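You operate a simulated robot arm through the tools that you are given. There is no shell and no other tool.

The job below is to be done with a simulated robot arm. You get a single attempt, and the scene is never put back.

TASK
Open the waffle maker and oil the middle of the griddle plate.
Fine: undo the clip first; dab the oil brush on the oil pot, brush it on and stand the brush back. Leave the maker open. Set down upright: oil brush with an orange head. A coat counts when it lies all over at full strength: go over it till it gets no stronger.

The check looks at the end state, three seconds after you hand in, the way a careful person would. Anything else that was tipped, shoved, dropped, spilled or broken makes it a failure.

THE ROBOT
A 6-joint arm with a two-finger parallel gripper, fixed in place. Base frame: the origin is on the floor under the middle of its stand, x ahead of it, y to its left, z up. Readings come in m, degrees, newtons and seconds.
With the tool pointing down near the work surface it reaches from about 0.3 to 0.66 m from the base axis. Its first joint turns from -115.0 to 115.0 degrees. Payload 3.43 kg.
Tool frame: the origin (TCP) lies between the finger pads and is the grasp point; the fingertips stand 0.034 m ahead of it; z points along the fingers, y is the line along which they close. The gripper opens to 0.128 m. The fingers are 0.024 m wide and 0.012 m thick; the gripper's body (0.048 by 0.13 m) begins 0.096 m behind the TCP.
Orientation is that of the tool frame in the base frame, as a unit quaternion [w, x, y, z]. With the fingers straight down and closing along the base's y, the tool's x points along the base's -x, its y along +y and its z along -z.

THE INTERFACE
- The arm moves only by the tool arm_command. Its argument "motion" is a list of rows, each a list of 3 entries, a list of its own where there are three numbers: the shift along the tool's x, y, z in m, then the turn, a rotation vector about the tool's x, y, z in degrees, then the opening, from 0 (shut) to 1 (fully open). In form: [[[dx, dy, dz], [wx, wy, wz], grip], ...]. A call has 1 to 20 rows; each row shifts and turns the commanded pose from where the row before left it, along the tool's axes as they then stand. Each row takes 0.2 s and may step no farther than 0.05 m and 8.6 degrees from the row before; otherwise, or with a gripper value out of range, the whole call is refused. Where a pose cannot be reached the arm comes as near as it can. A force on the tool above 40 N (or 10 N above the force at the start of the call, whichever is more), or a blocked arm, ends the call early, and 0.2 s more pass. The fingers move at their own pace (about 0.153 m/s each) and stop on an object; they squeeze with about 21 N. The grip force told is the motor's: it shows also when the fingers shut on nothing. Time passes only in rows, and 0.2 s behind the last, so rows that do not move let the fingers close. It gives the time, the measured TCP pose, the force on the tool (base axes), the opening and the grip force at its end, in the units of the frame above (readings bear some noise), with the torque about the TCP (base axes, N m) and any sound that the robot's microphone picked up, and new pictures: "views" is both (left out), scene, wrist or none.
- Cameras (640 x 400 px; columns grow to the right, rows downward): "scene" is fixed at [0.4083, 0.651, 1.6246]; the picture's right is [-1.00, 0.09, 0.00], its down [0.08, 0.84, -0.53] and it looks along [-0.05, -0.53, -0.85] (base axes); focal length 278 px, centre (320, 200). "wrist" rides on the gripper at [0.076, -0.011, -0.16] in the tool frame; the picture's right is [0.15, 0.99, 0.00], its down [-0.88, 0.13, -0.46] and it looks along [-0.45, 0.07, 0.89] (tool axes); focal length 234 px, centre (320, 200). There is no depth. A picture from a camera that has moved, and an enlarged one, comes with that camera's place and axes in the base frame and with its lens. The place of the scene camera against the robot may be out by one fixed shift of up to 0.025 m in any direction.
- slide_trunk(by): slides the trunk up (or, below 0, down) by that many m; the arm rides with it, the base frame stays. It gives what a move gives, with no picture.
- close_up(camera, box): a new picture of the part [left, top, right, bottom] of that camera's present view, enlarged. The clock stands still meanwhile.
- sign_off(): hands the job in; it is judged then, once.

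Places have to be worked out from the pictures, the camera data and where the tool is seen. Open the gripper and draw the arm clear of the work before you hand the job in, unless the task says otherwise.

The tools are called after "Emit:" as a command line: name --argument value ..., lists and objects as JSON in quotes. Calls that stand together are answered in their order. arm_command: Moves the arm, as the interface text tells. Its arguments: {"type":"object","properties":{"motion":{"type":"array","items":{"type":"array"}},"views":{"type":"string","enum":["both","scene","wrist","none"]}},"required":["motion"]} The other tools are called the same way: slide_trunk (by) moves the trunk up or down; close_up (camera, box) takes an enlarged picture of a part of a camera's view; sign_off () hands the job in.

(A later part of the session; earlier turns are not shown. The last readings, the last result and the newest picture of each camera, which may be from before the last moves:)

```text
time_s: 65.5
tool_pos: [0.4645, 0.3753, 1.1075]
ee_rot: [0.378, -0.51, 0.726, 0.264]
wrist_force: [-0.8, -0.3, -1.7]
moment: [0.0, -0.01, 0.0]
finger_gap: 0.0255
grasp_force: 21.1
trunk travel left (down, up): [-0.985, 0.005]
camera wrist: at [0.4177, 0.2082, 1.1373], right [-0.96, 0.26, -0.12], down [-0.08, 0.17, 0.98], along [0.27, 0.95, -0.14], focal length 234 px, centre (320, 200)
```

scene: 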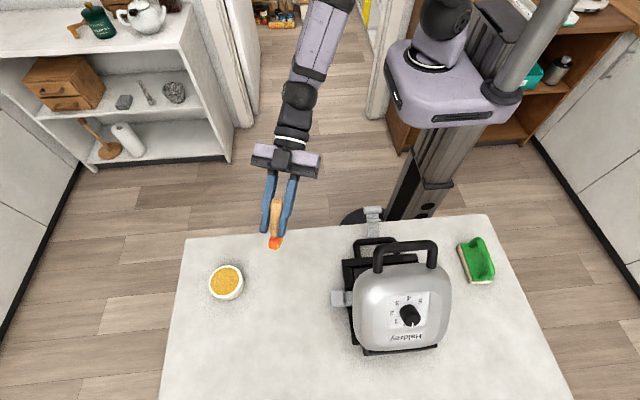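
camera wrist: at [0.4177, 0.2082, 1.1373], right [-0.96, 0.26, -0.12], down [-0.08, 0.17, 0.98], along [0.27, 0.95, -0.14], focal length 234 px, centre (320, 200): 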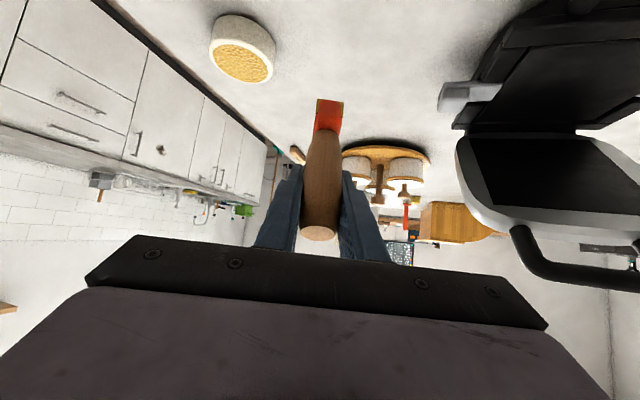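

The tilt is good (55°, azimuth 70°). I move across toward the front of the open maker at a height that clears its frame and stays below and in front of the lid.

Emit:
arm_command --motion '[[[0.0041, 0.0433, 0.0015], [0, 0, 0], 0], [[0.0041, 0.0433, 0.0015], [0, 0, 0], 0], [[0.0041, 0.0433, 0.0015], [0, 0, 0], 0], [[0, 0, 0], [0, 0, 0], 0]]' --views "both"

Emit:
close_up --camera "scene" --box '[280, 170, 460, 330]'

```text
time_s: 66.5
tool_pos: [0.3422, 0.4135, 1.094]
ee_rot: [0.377, -0.51, 0.727, 0.264]
wrist_force: [0.7, -0.7, -0.6]
moment: [0.0, 0.04, 0.05]
finger_gap: 0.0255
grasp_force: 21.8
trunk travel left (down, up): [-0.985, 0.005]
camera wrist: at [0.2943, 0.2467, 1.1241], right [-0.96, 0.26, -0.12], down [-0.08, 0.17, 0.98], along [0.27, 0.95, -0.14], focal length 234 px, centre (320, 200)
```

scene: 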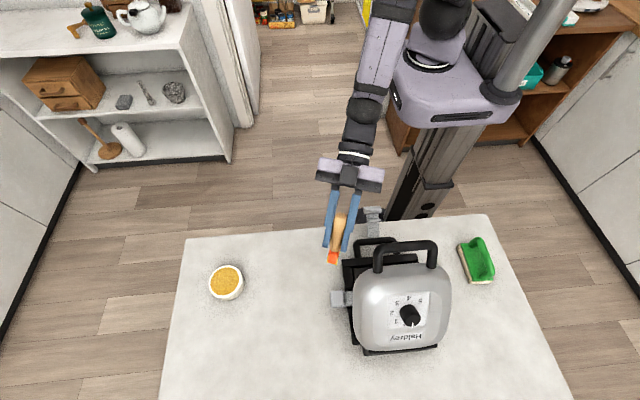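
wrist: 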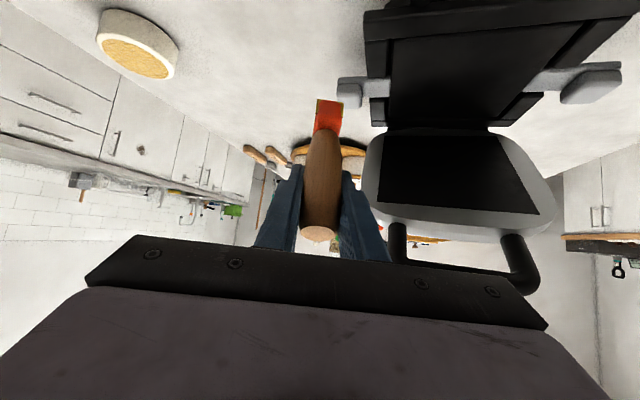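

```text
2.50 times, centred on (370, 250) of scene
camera zoom: at [0.4083, 0.651, 1.6246], right [-1.0, 0.09, 0.0], down [0.08, 0.84, -0.53], along [-0.05, -0.53, -0.85], focal length 694 px, centre (195, 75)
```

zoom: 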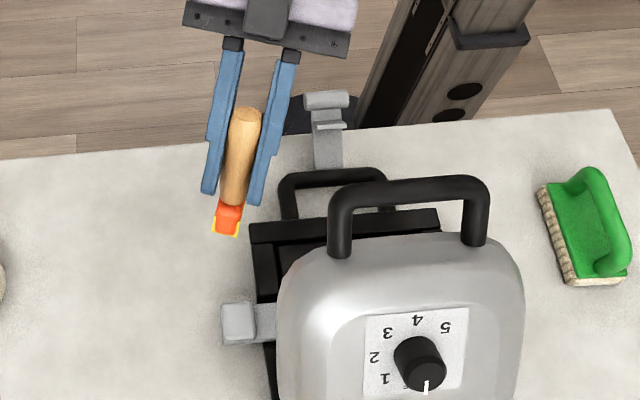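

I have a clear view under the lid. I zoom in to fix the plate's height and position before entering.

Emit:
close_up --camera "wrist" --box '[330, 0, 640, 200]'

```text
2.00 times, centred on (485, 100) of wrist
camera zoom: at [0.2943, 0.2467, 1.1241], right [-0.96, 0.26, -0.12], down [-0.08, 0.17, 0.98], along [0.27, 0.95, -0.14], focal length 468 px, centre (-10, 400)
```

zoom: 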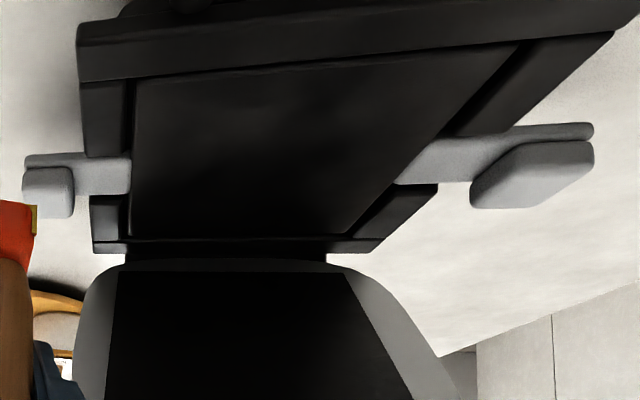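

The plate works out at x 0.157–0.300, y 0.446–0.58, z≈0.937, with the lid's inner face about 55° above it. I bring the bristles to a hover ~4 cm above the plate, slightly in front of its centre.

Emit:
arm_command --motion '[[[0.0063, 0.034, 0.0053], [0, 0, 0], 0], [[0.0063, 0.034, 0.0053], [0, 0, 0], 0], [[0.0063, 0.034, 0.0053], [0, 0, 0], 0], [[0.0063, 0.034, 0.0053], [0, 0, 0], 0], [[0, 0, 0], [0, 0, 0], 0]]' --views "both"

Emit:
close_up --camera "wrist" --box '[230, 40, 430, 240]'

Emit:
close_up --camera "scene" --box '[310, 170, 470, 310]'

```text
time_s: 67.7
tool_pos: [0.281, 0.4706, 1.1031]
ee_rot: [0.365, -0.513, 0.726, 0.278]
wrist_force: [-0.7, -0.3, -1.8]
moment: [-0.01, 0.02, 0.02]
finger_gap: 0.0254
grasp_force: 21.6
out of reach, approached as far as the arm can: row 1, 2, 3, 4
trunk travel left (down, up): [-0.985, 0.005]
camera wrist: at [0.2361, 0.3024, 1.1351], right [-0.97, 0.24, -0.09], down [-0.05, 0.17, 0.98], along [0.25, 0.96, -0.15], focal length 234 px, centre (320, 200)
```

scene: 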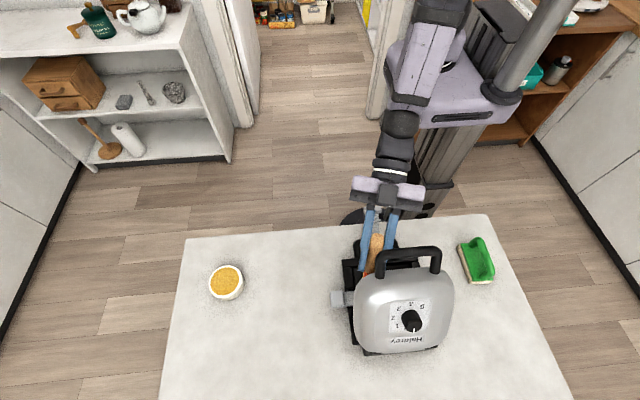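
wrist: 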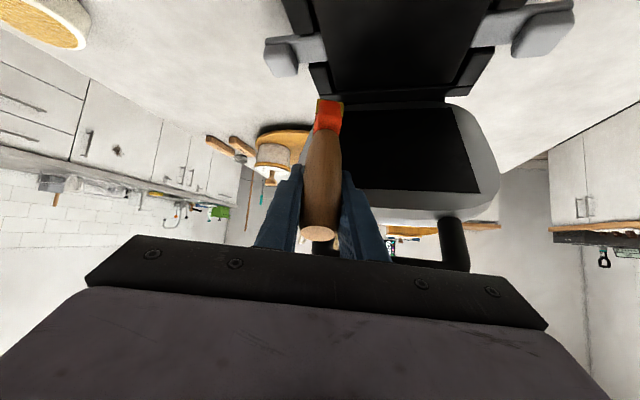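

```text
2.00 times, centred on (330, 140) of wrist
camera zoom: at [0.2361, 0.3024, 1.1351], right [-0.97, 0.24, -0.09], down [-0.05, 0.17, 0.98], along [0.25, 0.96, -0.15], focal length 468 px, centre (300, 320)
```

zoom: 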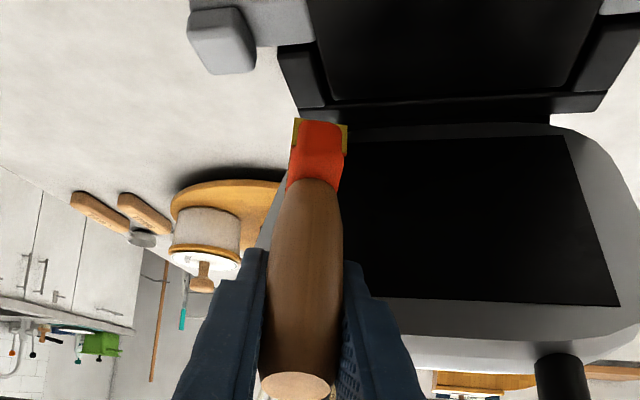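

```text
2.86 times, centred on (390, 240) of scene
camera zoom: at [0.4083, 0.651, 1.6246], right [-1.0, 0.09, 0.0], down [0.08, 0.84, -0.53], along [-0.05, -0.53, -0.85], focal length 793 px, centre (120, 86)
```

zoom: 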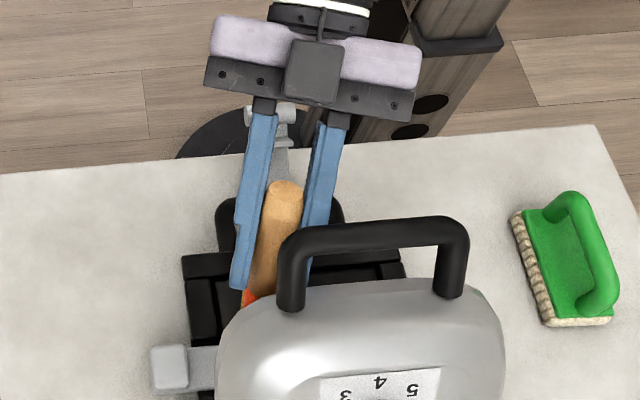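

The arm can't reach that far in with this tilt; it stopped short at (0.281, 0.471), close beside the lid handle. I retreat to free space first, then reposition the trunk and azimuth so the wrist isn't folded so tightly.

Emit:
arm_command --motion '[[[-0.0085, -0.0434, -0.0135], [0, 0, 0], 0], [[-0.0085, -0.0434, -0.0135], [0, 0, 0], 0], [[-0.0085, -0.0434, -0.0135], [0, 0, 0], 0], [[-0.0085, -0.0434, -0.0135], [0, 0, 0], 0], [[0, 0, 0], [0, 0, 0], 0]]' --views "both"

```text
time_s: 68.9
tool_pos: [0.4332, 0.3902, 1.1593]
ee_rot: [0.378, -0.51, 0.726, 0.264]
wrist_force: [-0.5, 0.5, -0.5]
moment: [-0.02, -0.04, -0.01]
finger_gap: 0.0255
grasp_force: 21.2
trunk travel left (down, up): [-0.985, 0.005]
camera wrist: at [0.386, 0.2223, 1.1894], right [-0.96, 0.26, -0.12], down [-0.08, 0.17, 0.98], along [0.27, 0.95, -0.14], focal length 234 px, centre (320, 200)
```

scene: 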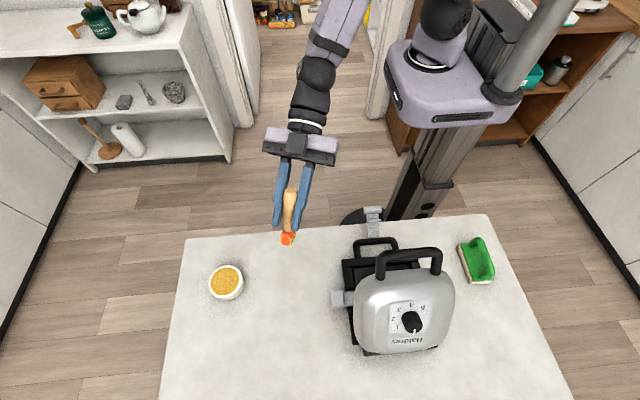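
wrist: 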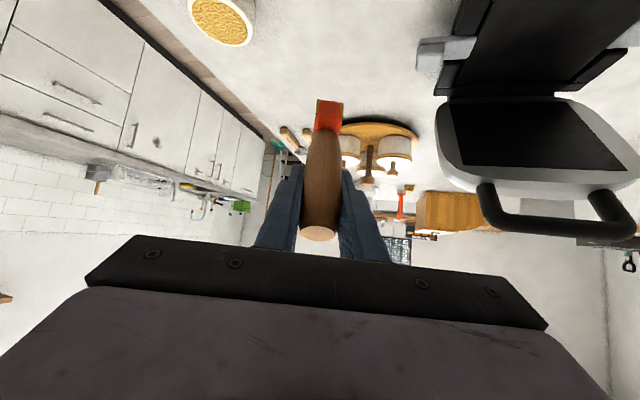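

I'm back in free space. The lid handle looks slightly different in the scene picture, so I compare with the earlier zoom.

Emit:
close_up --camera "scene" --box '[310, 200, 470, 370]'

```text
2.35 times, centred on (390, 285) of scene
camera zoom: at [0.4083, 0.651, 1.6246], right [-1.0, 0.09, 0.0], down [0.08, 0.84, -0.53], along [-0.05, -0.53, -0.85], focal length 653 px, centre (155, 0)
```

zoom: 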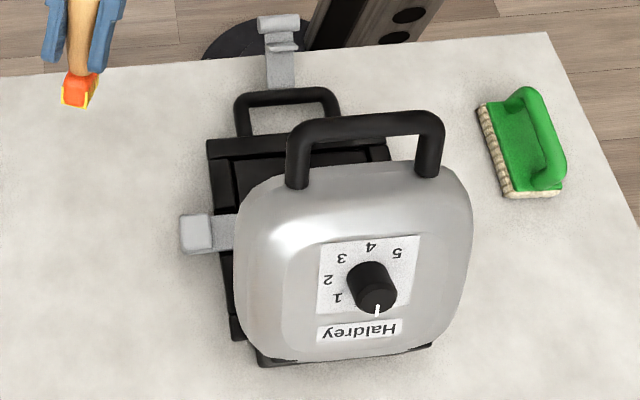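

The base is exactly in place, but the lid is now further open, so it is friction-held rather than at a stop and can be opened more. That would make brushing much easier. I'll stand the brush back first: restore the pick-up orientation and hover over its spot.

Emit:
arm_command --motion '[[[0, 0, 0], [0, 6.25, 0], 0], [[0, 0, 0], [0, 6.25, 0], 0], [[0, 0, 0], [0, 6.25, 0], 0], [[0, 0, 0], [0, 6.25, 0], 0], [[0, 0, 0], [3.75, 0, 6.5], 0], [[0, 0, 0], [3.75, 0, 6.5], 0], [[0, 0, 0], [3.75, 0, 6.5], 0], [[0, 0, 0], [3.75, 0, 6.5], 0], [[0, 0, 0], [0, 0, 0], 0]]' --views "both"

Emit:
close_up --camera "wrist" --box '[240, 60, 400, 250]'

Emit:
close_up --camera "scene" --box '[220, 160, 340, 280]'

```text
time_s: 70.9
tool_pos: [0.4348, 0.389, 1.1618]
ee_rot: [0.244, -0.333, 0.907, 0.089]
wrist_force: [0.1, -0.5, -1.3]
moment: [0.03, -0.01, 0.01]
finger_gap: 0.0256
grasp_force: 21.2
trunk travel left (down, up): [-0.985, 0.005]
camera wrist: at [0.3319, 0.2868, 1.2631], right [-0.74, 0.67, -0.08], down [0.32, 0.45, 0.83], along [0.6, 0.59, -0.55], focal length 234 px, centre (320, 200)
```

scene: 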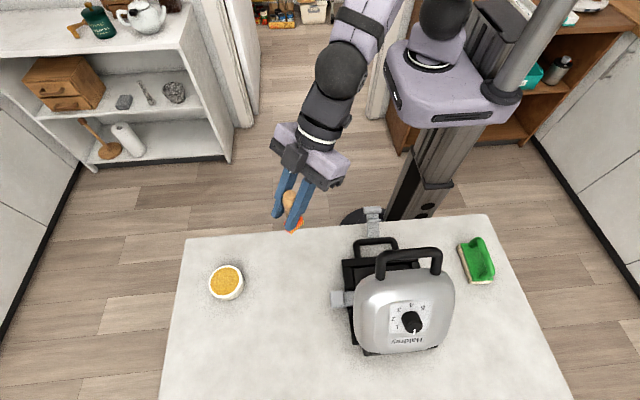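
wrist: 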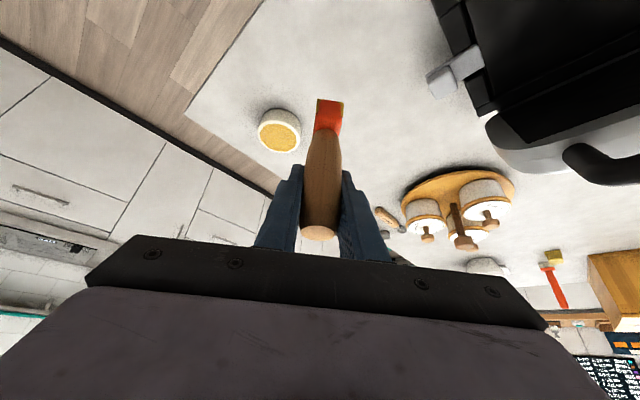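

```text
2.11 times, centred on (320, 155) of wrist
camera zoom: at [0.3319, 0.2868, 1.2631], right [-0.74, 0.67, -0.08], down [0.32, 0.45, 0.83], along [0.6, 0.59, -0.55], focal length 493 px, centre (320, 295)
```

zoom: 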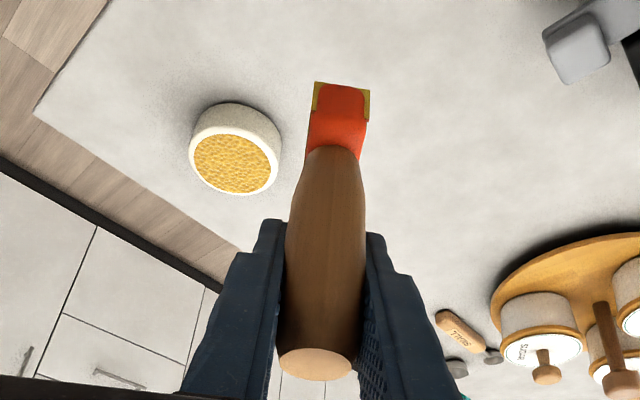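

```text
3.33 times, centred on (280, 220) of scene
camera zoom: at [0.4083, 0.651, 1.6246], right [-1.0, 0.09, 0.0], down [0.08, 0.84, -0.53], along [-0.05, -0.53, -0.85], focal length 925 px, centre (453, 133)
```

zoom: 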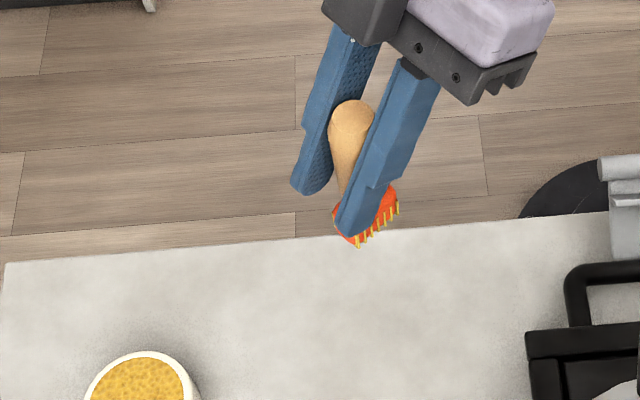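

The brush leans about 7° toward me in the grip, so I reduce the tilt by 7° to bring it upright and lower toward its original spot, stopping ~2 cm above the table.

Emit:
arm_command --motion '[[[0, 0, 0], [0, 7, 0], 0], [[0.0025, -0.0028, 0.0341], [0, 0, 0], 0], [[0.0025, -0.0028, 0.0341], [0, 0, 0], 0], [[0.0025, -0.0028, 0.0341], [0, 0, 0], 0], [[0.0025, -0.0028, 0.0341], [0, 0, 0], 0], [[0.0025, -0.0028, 0.0341], [0, 0, 0], 0], [[0, 0, 0], [0, 0, 0], 0]]' --views "both"

Emit:
close_up --camera "scene" --box '[220, 200, 320, 290]'

Emit:
close_up --camera "wrist" --box '[240, 60, 400, 250]'

```text
time_s: 72.5
tool_pos: [0.4896, 0.412, 1.0003]
ee_rot: [0.188, -0.337, 0.92, 0.068]
wrist_force: [0.5, -0.4, 0.1]
moment: [0.02, -0.01, 0.02]
finger_gap: 0.0255
grasp_force: 21.2
trunk travel left (down, up): [-0.985, 0.005]
camera wrist: at [0.3952, 0.3186, 1.1184], right [-0.74, 0.67, -0.06], down [0.4, 0.51, 0.76], along [0.54, 0.54, -0.64], focal length 234 px, centre (320, 200)
```

scene: 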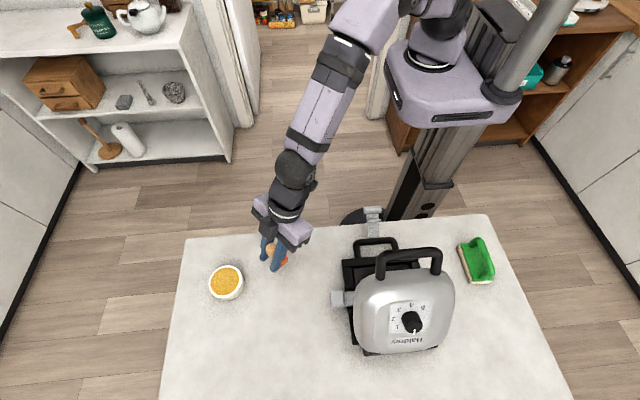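
wrist: 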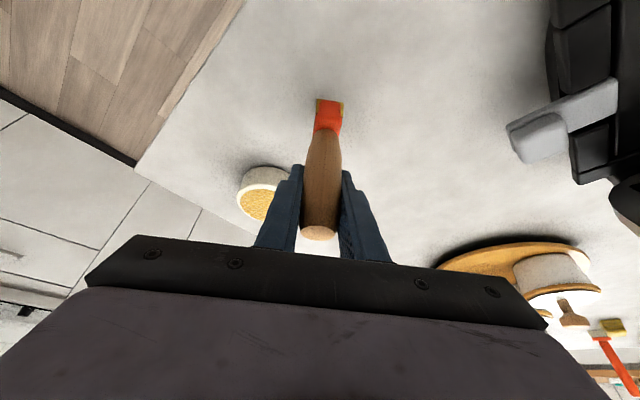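

```text
4.44 times, centred on (270, 245) of scene
camera zoom: at [0.4083, 0.651, 1.6246], right [-1.0, 0.09, 0.0], down [0.08, 0.84, -0.53], along [-0.05, -0.53, -0.85], focal length 1233 px, centre (542, 0)
```

zoom: 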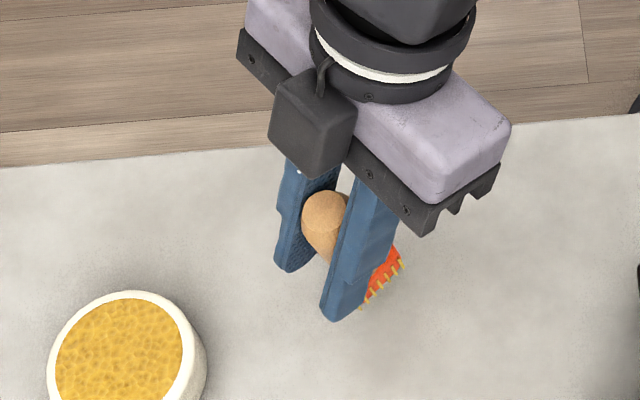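

```text
2.11 times, centred on (320, 155) of wrist
camera zoom: at [0.3952, 0.3186, 1.1184], right [-0.74, 0.67, -0.06], down [0.4, 0.51, 0.76], along [0.54, 0.54, -0.64], focal length 493 px, centre (320, 295)
```

zoom: 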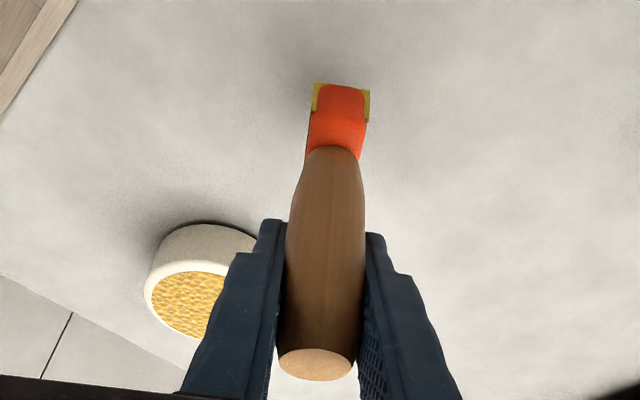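

I lower gently onto the table, watching for contact.

Emit:
arm_command --motion '[[[0.0039, 0, 0.0092], [0, 0, 0], 0], [[0.0031, 0, 0.0074], [0, 0, 0], 0], [[0, 0, 0], [0, 0, 0], 0]]' --views "none"

Emit:
arm_command --motion '[[[0.0012, 0, 0.0028], [0, 0, 0], 0], [[0.0012, 0, 0.0028], [0, 0, 0], 0], [[0, 0, 0], [0, 0, 0], 0]]' --views "wrist"

```text
time_s: 73.3
tool_pos: [0.4881, 0.4145, 0.9838]
ee_rot: [0.187, -0.338, 0.92, 0.068]
wrist_force: [-0.9, -0.2, -0.8]
moment: [0.05, -0.06, 0.02]
finger_gap: 0.0255
grasp_force: 21.3
trunk travel left (down, up): [-0.985, 0.005]
```

```text
time_s: 74.1
tool_pos: [0.4866, 0.412, 0.9806]
ee_rot: [0.192, -0.337, 0.919, 0.07]
wrist_force: [-1.7, -2.9, 19.5]
moment: [-0.13, 0.11, -0.01]
finger_gap: 0.0253
grasp_force: 20.9
trunk travel left (down, up): [-0.985, 0.005]
camera wrist: at [0.3929, 0.3182, 1.0977], right [-0.74, 0.67, -0.06], down [0.39, 0.5, 0.77], along [0.54, 0.55, -0.64], focal length 234 px, centre (320, 200)
```

wrist: 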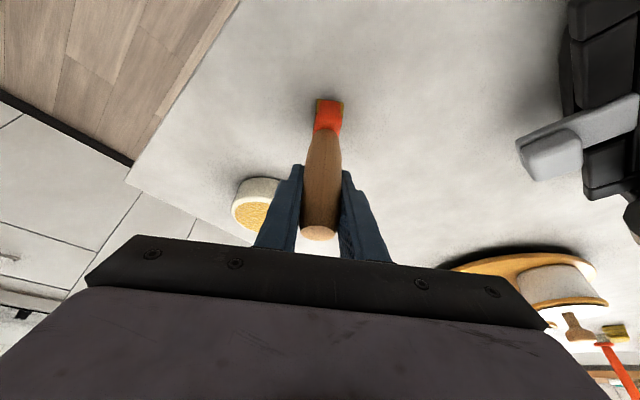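

Contact at TCP z≈0.981. I relieve the pressure by 1.5 mm and open the fingers slowly.

Emit:
arm_command --motion '[[[-0.0007, 0, -0.0016], [0, 0, 0], 0], [[0, 0, 0], [0, 0, 0], 0.22], [[0, 0, 0], [0, 0, 0], 0.26], [[0, 0, 0], [0, 0, 0], 0.32], [[0, 0, 0], [0, 0, 0], 0.45], [[0, 0, 0], [0, 0, 0], 0.6], [[0, 0, 0], [0, 0, 0], 0.6]]' --views "both"

Emit:
close_up --camera "wrist" --box '[240, 60, 400, 250]'

Emit:
close_up --camera "scene" --box '[220, 200, 320, 290]'

```text
time_s: 75.7
tool_pos: [0.4874, 0.4127, 0.9784]
ee_rot: [0.188, -0.337, 0.92, 0.067]
wrist_force: [0.2, 0.1, 0.5]
moment: [-0.04, 0.01, 0.04]
finger_gap: 0.0766
grasp_force: 0.0
trunk travel left (down, up): [-0.985, 0.005]
camera wrist: at [0.3934, 0.3191, 1.0971], right [-0.74, 0.67, -0.06], down [0.4, 0.51, 0.76], along [0.54, 0.54, -0.64], focal length 234 px, centre (320, 200)
```

scene: 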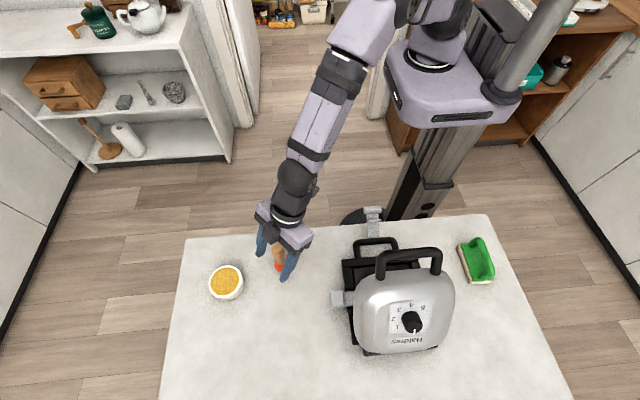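
wrist: 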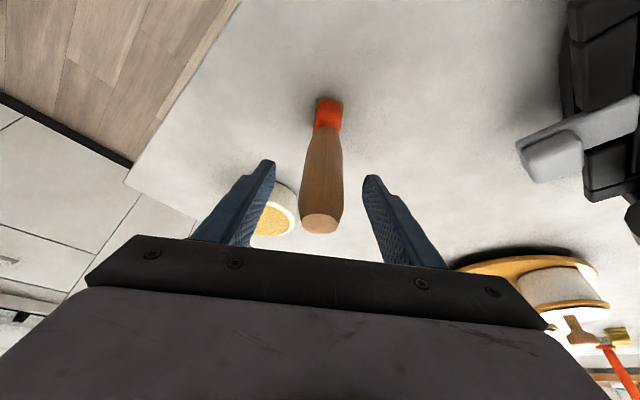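

```text
2.11 times, centred on (320, 155) of wrist
camera zoom: at [0.3934, 0.3191, 1.0971], right [-0.74, 0.67, -0.06], down [0.4, 0.51, 0.76], along [0.54, 0.54, -0.64], focal length 493 px, centre (320, 295)
```

zoom: 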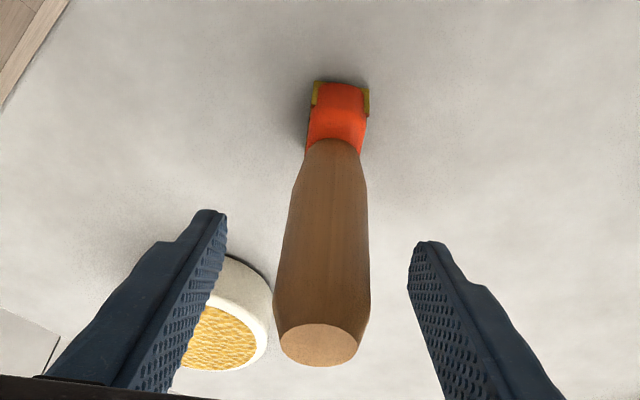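

```text
4.44 times, centred on (270, 245) of scene
camera zoom: at [0.4083, 0.651, 1.6246], right [-1.0, 0.09, 0.0], down [0.08, 0.84, -0.53], along [-0.05, -0.53, -0.85], focal length 1233 px, centre (542, 0)
```

zoom: 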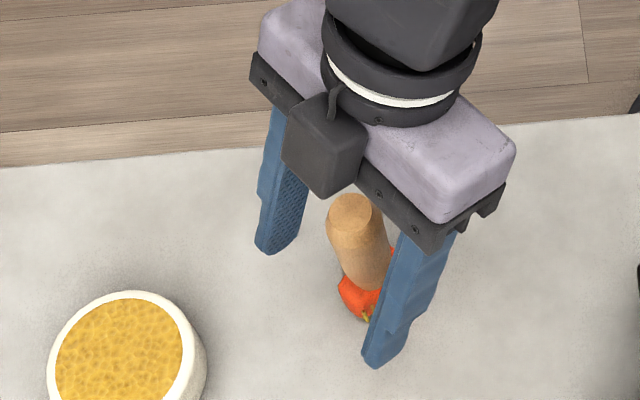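

The brush stands upright by itself at its place. I back out along the tool axis, then straighten the tool and turn it to azimuth 90° with the fingers closed, ready to push the lid further open.

Emit:
arm_command --motion '[[[0, 0, -0.03], [0, 0, 0], 0.6], [[0, 0, -0.04], [0, 0, 0], 0.6], [[0, 0, -0.04], [0, 0, 0], 0.6], [[0, 0, -0.03], [0, 0, 0], 0.6], [[0, 0, -0.01], [0, 7.7, 0], 0.4], [[0, 0, -0.01], [0, 7.7, 0], 0.2], [[0, 0, -0.01], [0, 7.7, 0], 0], [[0, 0, 0], [0, 0, -8.3], 0], [[0, 0, 0], [0, 0, -8.3], 0], [[0, 0, 0], [0, 0, -8.3], 0], [[0, 0, 0], [0, 0, -8.3], 0], [[0, 0, 0], [0, 0, -8.3], 0], [[0, 0, 0], [0, 0, -8.3], 0], [[0, 0, 0], [0, 0, 0], 0]]' --views "both"

Emit:
close_up --camera "scene" --box '[210, 220, 330, 300]'

```text
time_s: 78.7
tool_pos: [0.438, 0.3733, 1.1346]
ee_rot: [0.001, 0.709, -0.705, 0.0]
wrist_force: [0.3, 0.0, -0.5]
moment: [0.01, 0.02, 0.0]
finger_gap: 0.0001
grasp_force: 20.6
trunk travel left (down, up): [-0.985, 0.005]
camera wrist: at [0.4505, 0.298, 1.2969], right [-0.99, -0.15, 0.0], down [-0.13, 0.88, 0.45], along [-0.07, 0.45, -0.89], focal length 234 px, centre (320, 200)
```

scene: 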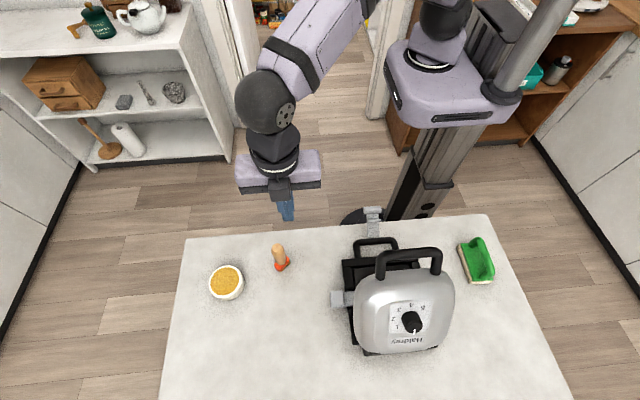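
wrist: 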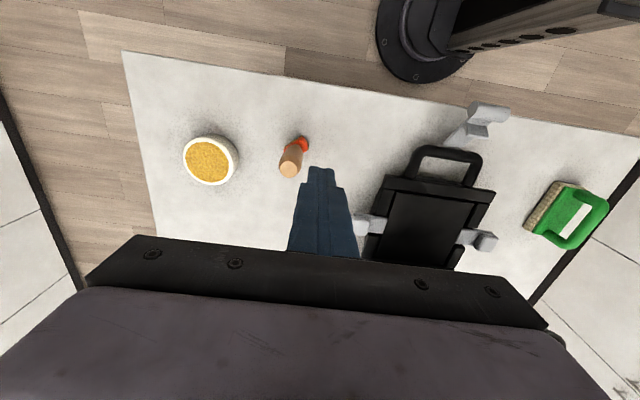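

```text
5.00 times, centred on (270, 260) of scene
camera zoom: at [0.4083, 0.651, 1.6246], right [-1.0, 0.09, 0.0], down [0.08, 0.84, -0.53], along [-0.05, -0.53, -0.85], focal length 1388 px, centre (570, -100)
```

zoom: 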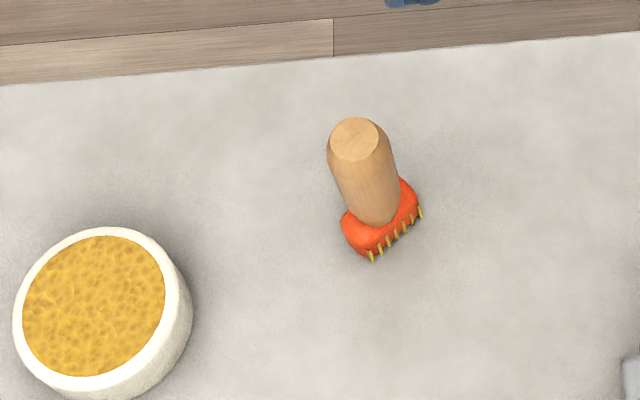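

The brush stands upright with oily bristles. I move to just in front of the lid's handle bar, tool vertical with the fingers closed.

Emit:
arm_command --motion '[[[-0.0054, 0.0412, -0.003], [0, 0, 0], 0], [[-0.0054, 0.0412, -0.003], [0, 0, 0], 0], [[-0.0054, 0.0412, -0.003], [0, 0, 0], 0], [[-0.0054, 0.0412, -0.003], [0, 0, 0], 0], [[-0.0054, 0.0412, -0.003], [0, 0, 0], 0], [[0, 0, 0], [0, 0, 0], 0]]' --views "both"

Emit:
close_up --camera "scene" --box '[310, 160, 470, 330]'

```text
time_s: 80.1
tool_pos: [0.2318, 0.4, 1.1522]
ee_rot: [0.001, 0.707, -0.707, 0.0]
wrist_force: [-0.6, -0.5, -0.3]
moment: [0.01, 0.02, -0.01]
finger_gap: 0.0001
grasp_force: 21.1
trunk travel left (down, up): [-0.985, 0.005]
camera wrist: at [0.2443, 0.3258, 1.3138], right [-0.99, -0.15, 0.0], down [-0.13, 0.88, 0.45], along [-0.07, 0.45, -0.89], focal length 234 px, centre (320, 200)
```

scene: 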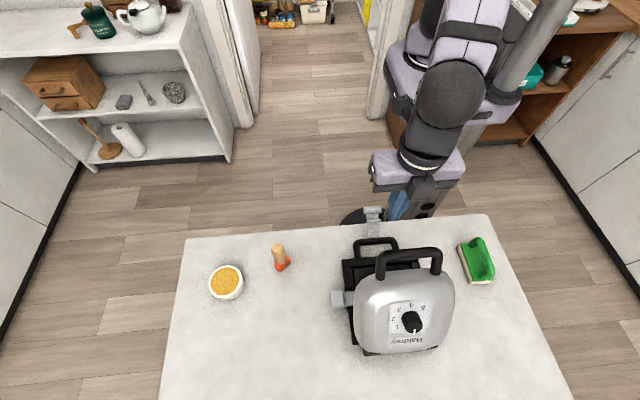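
wrist: 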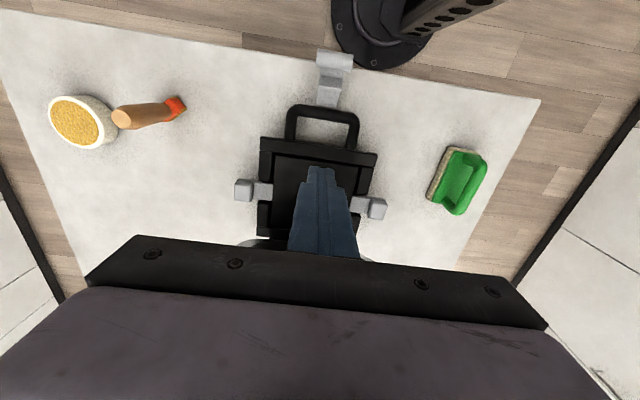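

```text
2.35 times, centred on (390, 245) of scene
camera zoom: at [0.4083, 0.651, 1.6246], right [-1.0, 0.09, 0.0], down [0.08, 0.84, -0.53], along [-0.05, -0.53, -0.85], focal length 653 px, centre (155, 94)
```

zoom: 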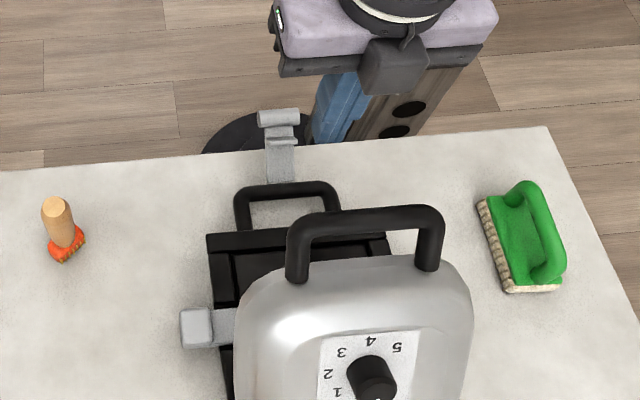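

Finger column is in front of the bar's middle with the tip ~3 cm below bar height. I push slowly in +y, letting the bar slide freely along the fingers this time, and watch the base.

Emit:
arm_command --motion '[[[-0.03, 0, 0], [0, 0, 0], 0], [[-0.03, 0, 0], [0, 0, 0], 0], [[-0.01, 0, 0], [0, 0, 0], 0], [[-0.01, 0, 0], [0, 0, 0], 0], [[-0.01, 0, 0], [0, 0, 0], 0]]' --views "scene"

Emit:
close_up --camera "scene" --box '[310, 200, 470, 370]'

```text
time_s: 81.3
tool_pos: [0.2306, 0.4892, 1.1512]
ee_rot: [0.002, 0.708, -0.706, 0.0]
wrist_force: [-0.5, -4.4, 2.7]
moment: [0.0, -0.06, -0.08]
finger_gap: 0.0
grasp_force: 20.4
trunk travel left (down, up): [-0.985, 0.005]
```

scene: 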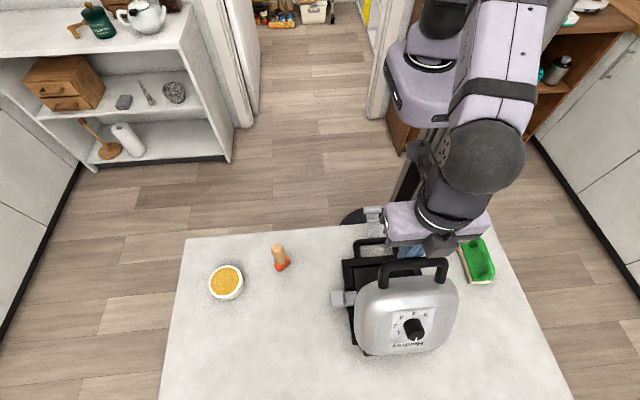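

```text
2.35 times, centred on (390, 285) of scene
camera zoom: at [0.4083, 0.651, 1.6246], right [-1.0, 0.09, 0.0], down [0.08, 0.84, -0.53], along [-0.05, -0.53, -0.85], focal length 653 px, centre (155, 0)
```

zoom: 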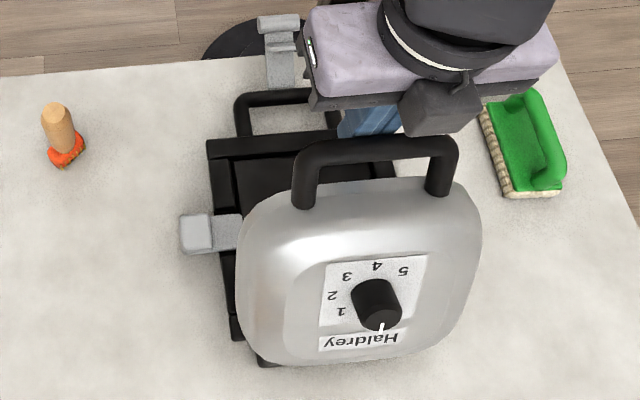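

The lid is opening further and the base stays put (4 N). I continue pushing.

Emit:
arm_command --motion '[[[-0.01, 0, 0], [0, 0, 0], 0], [[-0.01, 0, 0], [0, 0, 0], 0], [[-0.01, 0, 0], [0, 0, 0], 0], [[-0.01, 0, 0], [0, 0, 0], 0]]' --views "scene"

Emit:
close_up --camera "scene" --box '[310, 200, 470, 370]'

```text
time_s: 82.3
tool_pos: [0.2309, 0.5305, 1.1503]
ee_rot: [-0.001, -0.707, 0.707, -0.001]
wrist_force: [0.4, -1.8, 0.7]
moment: [0.03, 0.0, -0.03]
finger_gap: 0.0001
grasp_force: 20.9
trunk travel left (down, up): [-0.985, 0.005]
```

scene: 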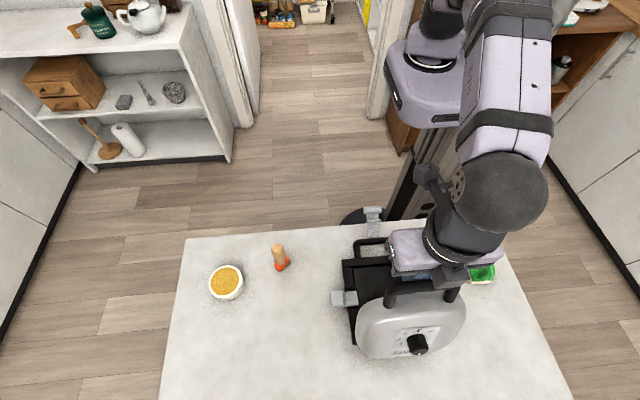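

```text
2.35 times, centred on (390, 285) of scene
camera zoom: at [0.4083, 0.651, 1.6246], right [-1.0, 0.09, 0.0], down [0.08, 0.84, -0.53], along [-0.05, -0.53, -0.85], focal length 653 px, centre (155, 0)
```

zoom: 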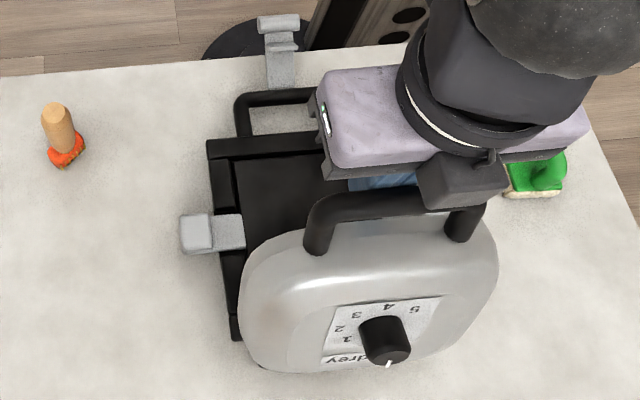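

It swings freely now, at about 75°, with the base unmoved. I push ~4 cm more toward upright.

Emit:
arm_command --motion '[[[-0.01, 0, 0], [0, 0, 0], 0], [[-0.01, 0, 0], [0, 0, 0], 0], [[-0.01, 0, 0], [0, 0, 0], 0], [[-0.008, 0, 0], [0, 0, 0], 0], [[0, 0, 0], [0, 0, 0], 0]]' --views "scene"

Emit:
close_up --camera "scene" --box '[310, 200, 470, 370]'

```text
time_s: 83.5
tool_pos: [0.2325, 0.5689, 1.1501]
ee_rot: [0.001, 0.708, -0.706, 0.001]
wrist_force: [-0.1, 0.5, -0.6]
moment: [-0.02, 0.01, 0.0]
finger_gap: 0.0001
grasp_force: 20.8
trunk travel left (down, up): [-0.985, 0.005]
```

scene: 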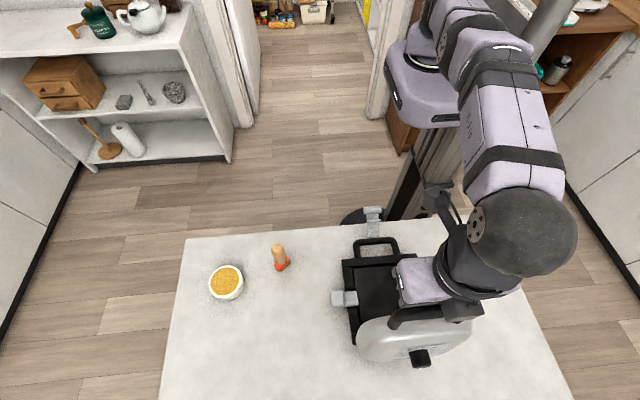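

```text
2.35 times, centred on (390, 285) of scene
camera zoom: at [0.4083, 0.651, 1.6246], right [-1.0, 0.09, 0.0], down [0.08, 0.84, -0.53], along [-0.05, -0.53, -0.85], focal length 653 px, centre (155, 0)
```

zoom: 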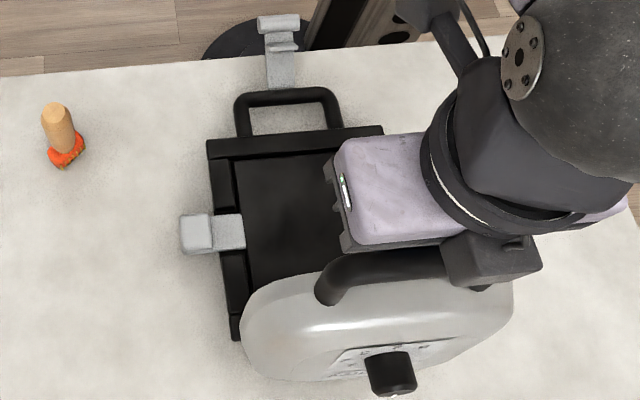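

The lid is close to upright and the base hasn't moved. I withdraw the fingers and check that it stays.

Emit:
arm_command --motion '[[[0.03, 0, 0], [0, 0, 0], 0], [[0.04, 0, 0], [0, 0, 0], 0], [[0.04, 0, 0], [0, 0, 0], 0], [[0.04, 0, -0.01], [0, 0, 0], 0], [[0.03, 0, -0.01], [0, 0, 0], 0.3], [[0, 0, 0], [0, 0, 0], 0.6], [[0, 0, 0], [0, 0, 0], 0.6]]' --views "both"

Emit:
close_up --camera "scene" --box '[310, 200, 470, 370]'

```text
time_s: 85.1
tool_pos: [0.2334, 0.3861, 1.1753]
ee_rot: [0.001, 0.708, -0.707, 0.0]
wrist_force: [-0.6, 1.1, -0.3]
moment: [-0.02, -0.01, 0.0]
finger_gap: 0.0767
grasp_force: 0.0
trunk travel left (down, up): [-0.985, 0.005]
camera wrist: at [0.2449, 0.3113, 1.3342], right [-0.99, -0.15, 0.0], down [-0.13, 0.88, 0.45], along [-0.07, 0.45, -0.89], focal length 234 px, centre (320, 200)
```

scene: 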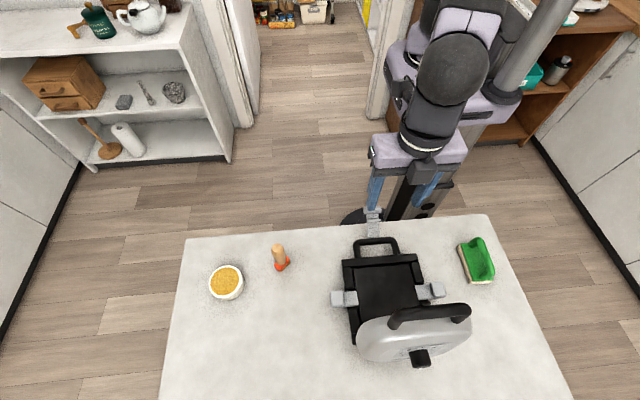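
wrist: 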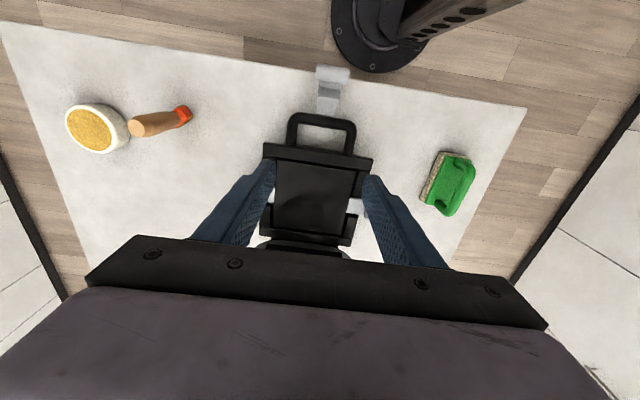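

```text
2.35 times, centred on (390, 285) of scene
camera zoom: at [0.4083, 0.651, 1.6246], right [-1.0, 0.09, 0.0], down [0.08, 0.84, -0.53], along [-0.05, -0.53, -0.85], focal length 653 px, centre (155, 0)
```

zoom: 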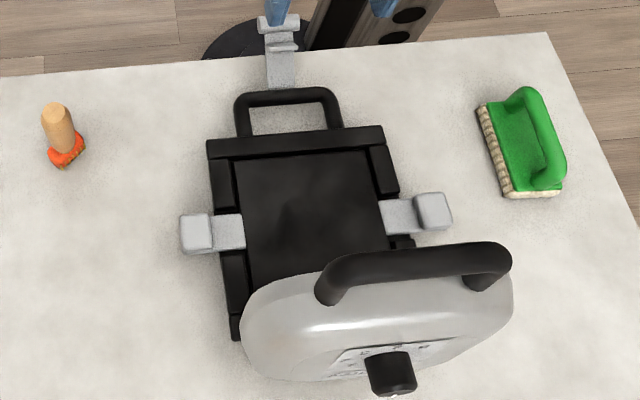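

The lid now stands nearly upright by itself and the whole plate is accessible. I return to the brush: translate, yaw back to azimuth 40° and tilt 23°, ending at the pre-grasp point.

Emit:
arm_command --motion '[[[0.0012, -0.043, 0.008], [0, 0, 0], 0.6], [[0.0012, -0.043, 0.008], [0, 0, 0], 0.6], [[0.0012, -0.043, 0.008], [0, 0, 0], 0.6], [[0.0012, -0.043, 0.008], [0, 0, 0], 0.6], [[0.0012, -0.043, 0.008], [0, 0, 0], 0.6], [[0, 0, 0], [0, 0, 8.3], 0.6], [[0, 0, 0], [0, 0, 8.3], 0.6], [[0, 0, 0], [0, 0, 8.3], 0.6], [[0, 0, 0], [0, 0, 8.3], 0.6], [[0, 0, 0], [0, 0, 8.3], 0.6], [[0, 0, 0], [0, 0, 8.3], 0.6], [[0, 0, 0], [0, -7.7, 0], 0.6], [[0, 0, 0], [0, -7.7, 0], 0.6], [[0, 0, 0], [0, -7.7, 0], 0.6], [[0, 0, 0], [0, 0, 0], 0.6]]' --views "both"

Emit:
close_up --camera "wrist" --box '[240, 90, 400, 250]'

```text
time_s: 88.3
tool_pos: [0.4465, 0.3832, 1.13]
ee_rot: [0.188, -0.337, 0.92, 0.068]
wrist_force: [-0.1, 0.3, -1.0]
moment: [0.02, 0.06, 0.04]
finger_gap: 0.0766
grasp_force: 0.1
trunk travel left (down, up): [-0.985, 0.005]
camera wrist: at [0.3539, 0.2888, 1.2484], right [-0.74, 0.67, -0.06], down [0.4, 0.51, 0.76], along [0.54, 0.54, -0.64], focal length 234 px, centre (320, 200)
```

scene: 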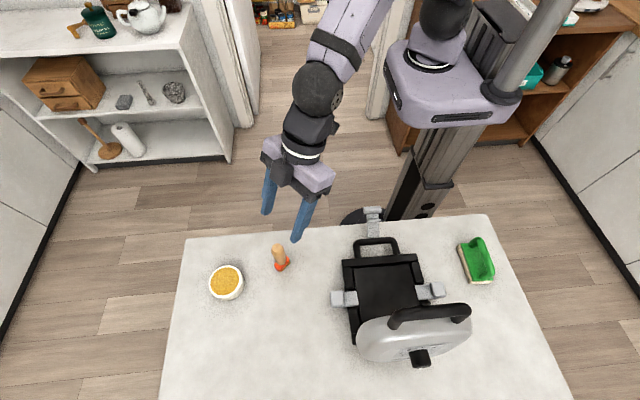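
wrist: 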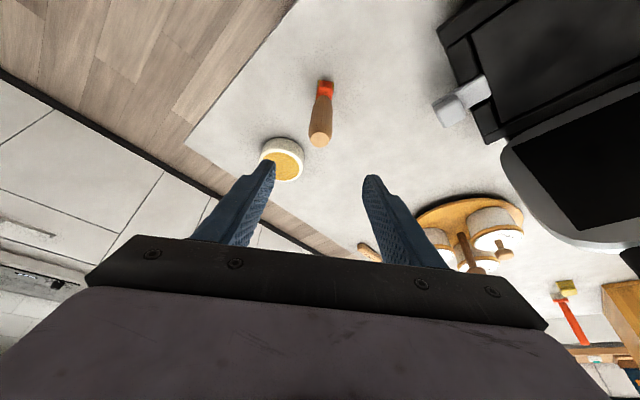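

```text
2.50 times, centred on (320, 170) of wrist
camera zoom: at [0.3539, 0.2888, 1.2484], right [-0.74, 0.67, -0.06], down [0.4, 0.51, 0.76], along [0.54, 0.54, -0.64], focal length 585 px, centre (320, 275)
```

zoom: 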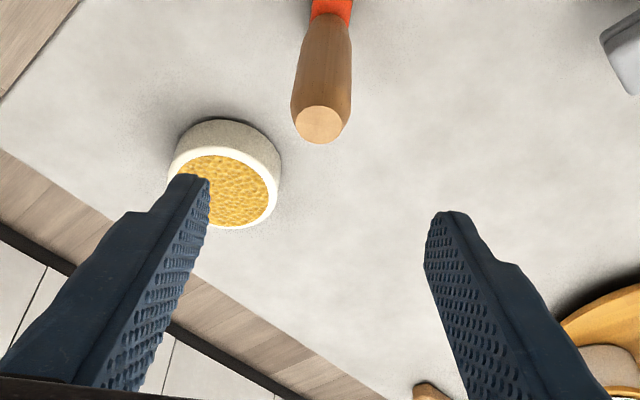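

The brush axis is at (0.477, 0.403), standing vertical. I align laterally and advance along the tool axis to grip at z≈0.97.

Emit:
arm_command --motion '[[[0.0293, -0.0045, 0], [0, 0, 0], 0.6], [[0, 0, 0.0323], [0, 0, 0], 0.6], [[0, 0, 0.0323], [0, 0, 0], 0.6], [[0, 0, 0.0323], [0, 0, 0], 0.6], [[0, 0, 0.0323], [0, 0, 0], 0.6], [[0, 0, 0], [0, 0, 0], 0.6]]' --views "wrist"

Emit:
close_up --camera "wrist" --box '[240, 60, 400, 250]'

```text
time_s: 89.7
tool_pos: [0.4696, 0.3933, 0.9999]
ee_rot: [0.188, -0.338, 0.92, 0.068]
wrist_force: [-0.1, -0.2, 0.3]
moment: [-0.04, 0.01, -0.02]
finger_gap: 0.0768
grasp_force: 0.0
trunk travel left (down, up): [-0.985, 0.005]
camera wrist: at [0.3757, 0.3003, 1.1179], right [-0.74, 0.67, -0.06], down [0.4, 0.51, 0.76], along [0.54, 0.54, -0.64], focal length 234 px, centre (320, 200)
```

wrist: 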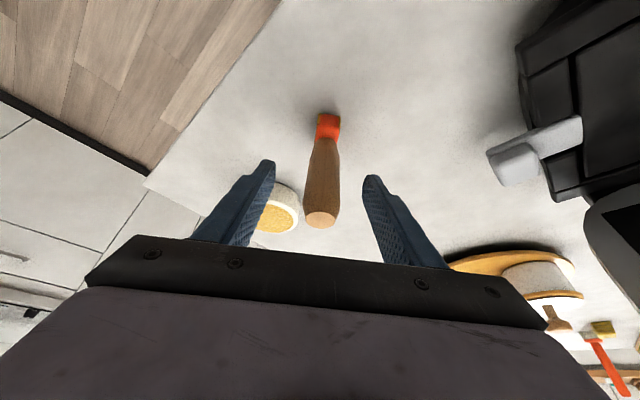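

```text
2.11 times, centred on (320, 155) of wrist
camera zoom: at [0.3757, 0.3003, 1.1179], right [-0.74, 0.67, -0.06], down [0.4, 0.51, 0.76], along [0.54, 0.54, -0.64], focal length 493 px, centre (320, 295)
```

zoom: 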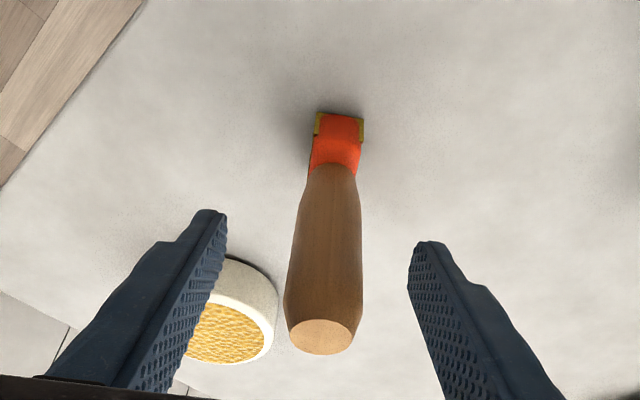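

Well aligned. I advance the last 3 cm and close.

Emit:
arm_command --motion '[[[0, 0.002, 0.0155], [0, 0, 0], 0.6], [[0, 0, 0.0155], [0, 0, 0], 0.6], [[0, 0, 0], [0, 0, 0], 0.4], [[0, 0, 0], [0, 0, 0], 0.25], [[0, 0, 0], [0, 0, 0], 0.1], [[0, 0, 0], [0, 0, 0], 0.0], [[0, 0, 0], [0, 0, 0], 0.0]]' --views "wrist"

Emit:
close_up --camera "wrist" --box '[240, 60, 400, 250]'

```text
time_s: 91.3
tool_pos: [0.4774, 0.4034, 0.9707]
ee_rot: [0.187, -0.337, 0.92, 0.068]
wrist_force: [-0.6, 0.3, 0.0]
moment: [0.06, 0.04, -0.01]
finger_gap: 0.0256
grasp_force: 20.7
trunk travel left (down, up): [-0.985, 0.005]
camera wrist: at [0.3837, 0.3092, 1.0893], right [-0.74, 0.67, -0.06], down [0.4, 0.51, 0.76], along [0.54, 0.54, -0.64], focal length 234 px, centre (320, 200)
```

wrist: 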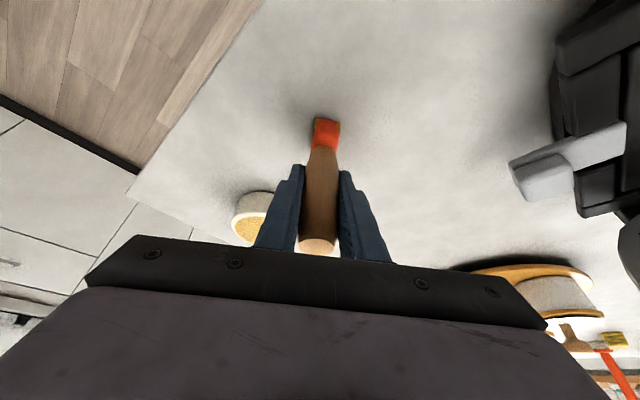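

```text
2.11 times, centred on (320, 155) of wrist
camera zoom: at [0.3837, 0.3092, 1.0893], right [-0.74, 0.67, -0.06], down [0.4, 0.51, 0.76], along [0.54, 0.54, -0.64], focal length 493 px, centre (320, 295)
```

zoom: 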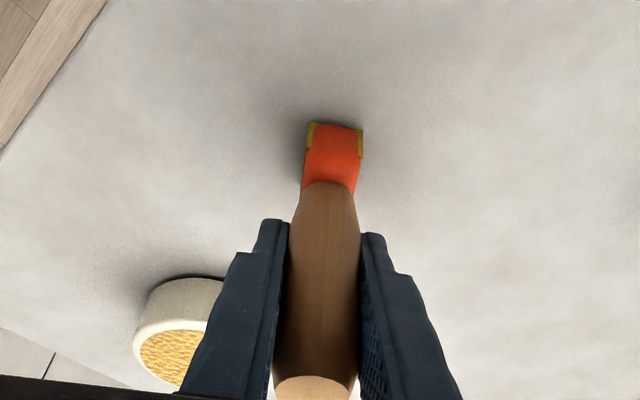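

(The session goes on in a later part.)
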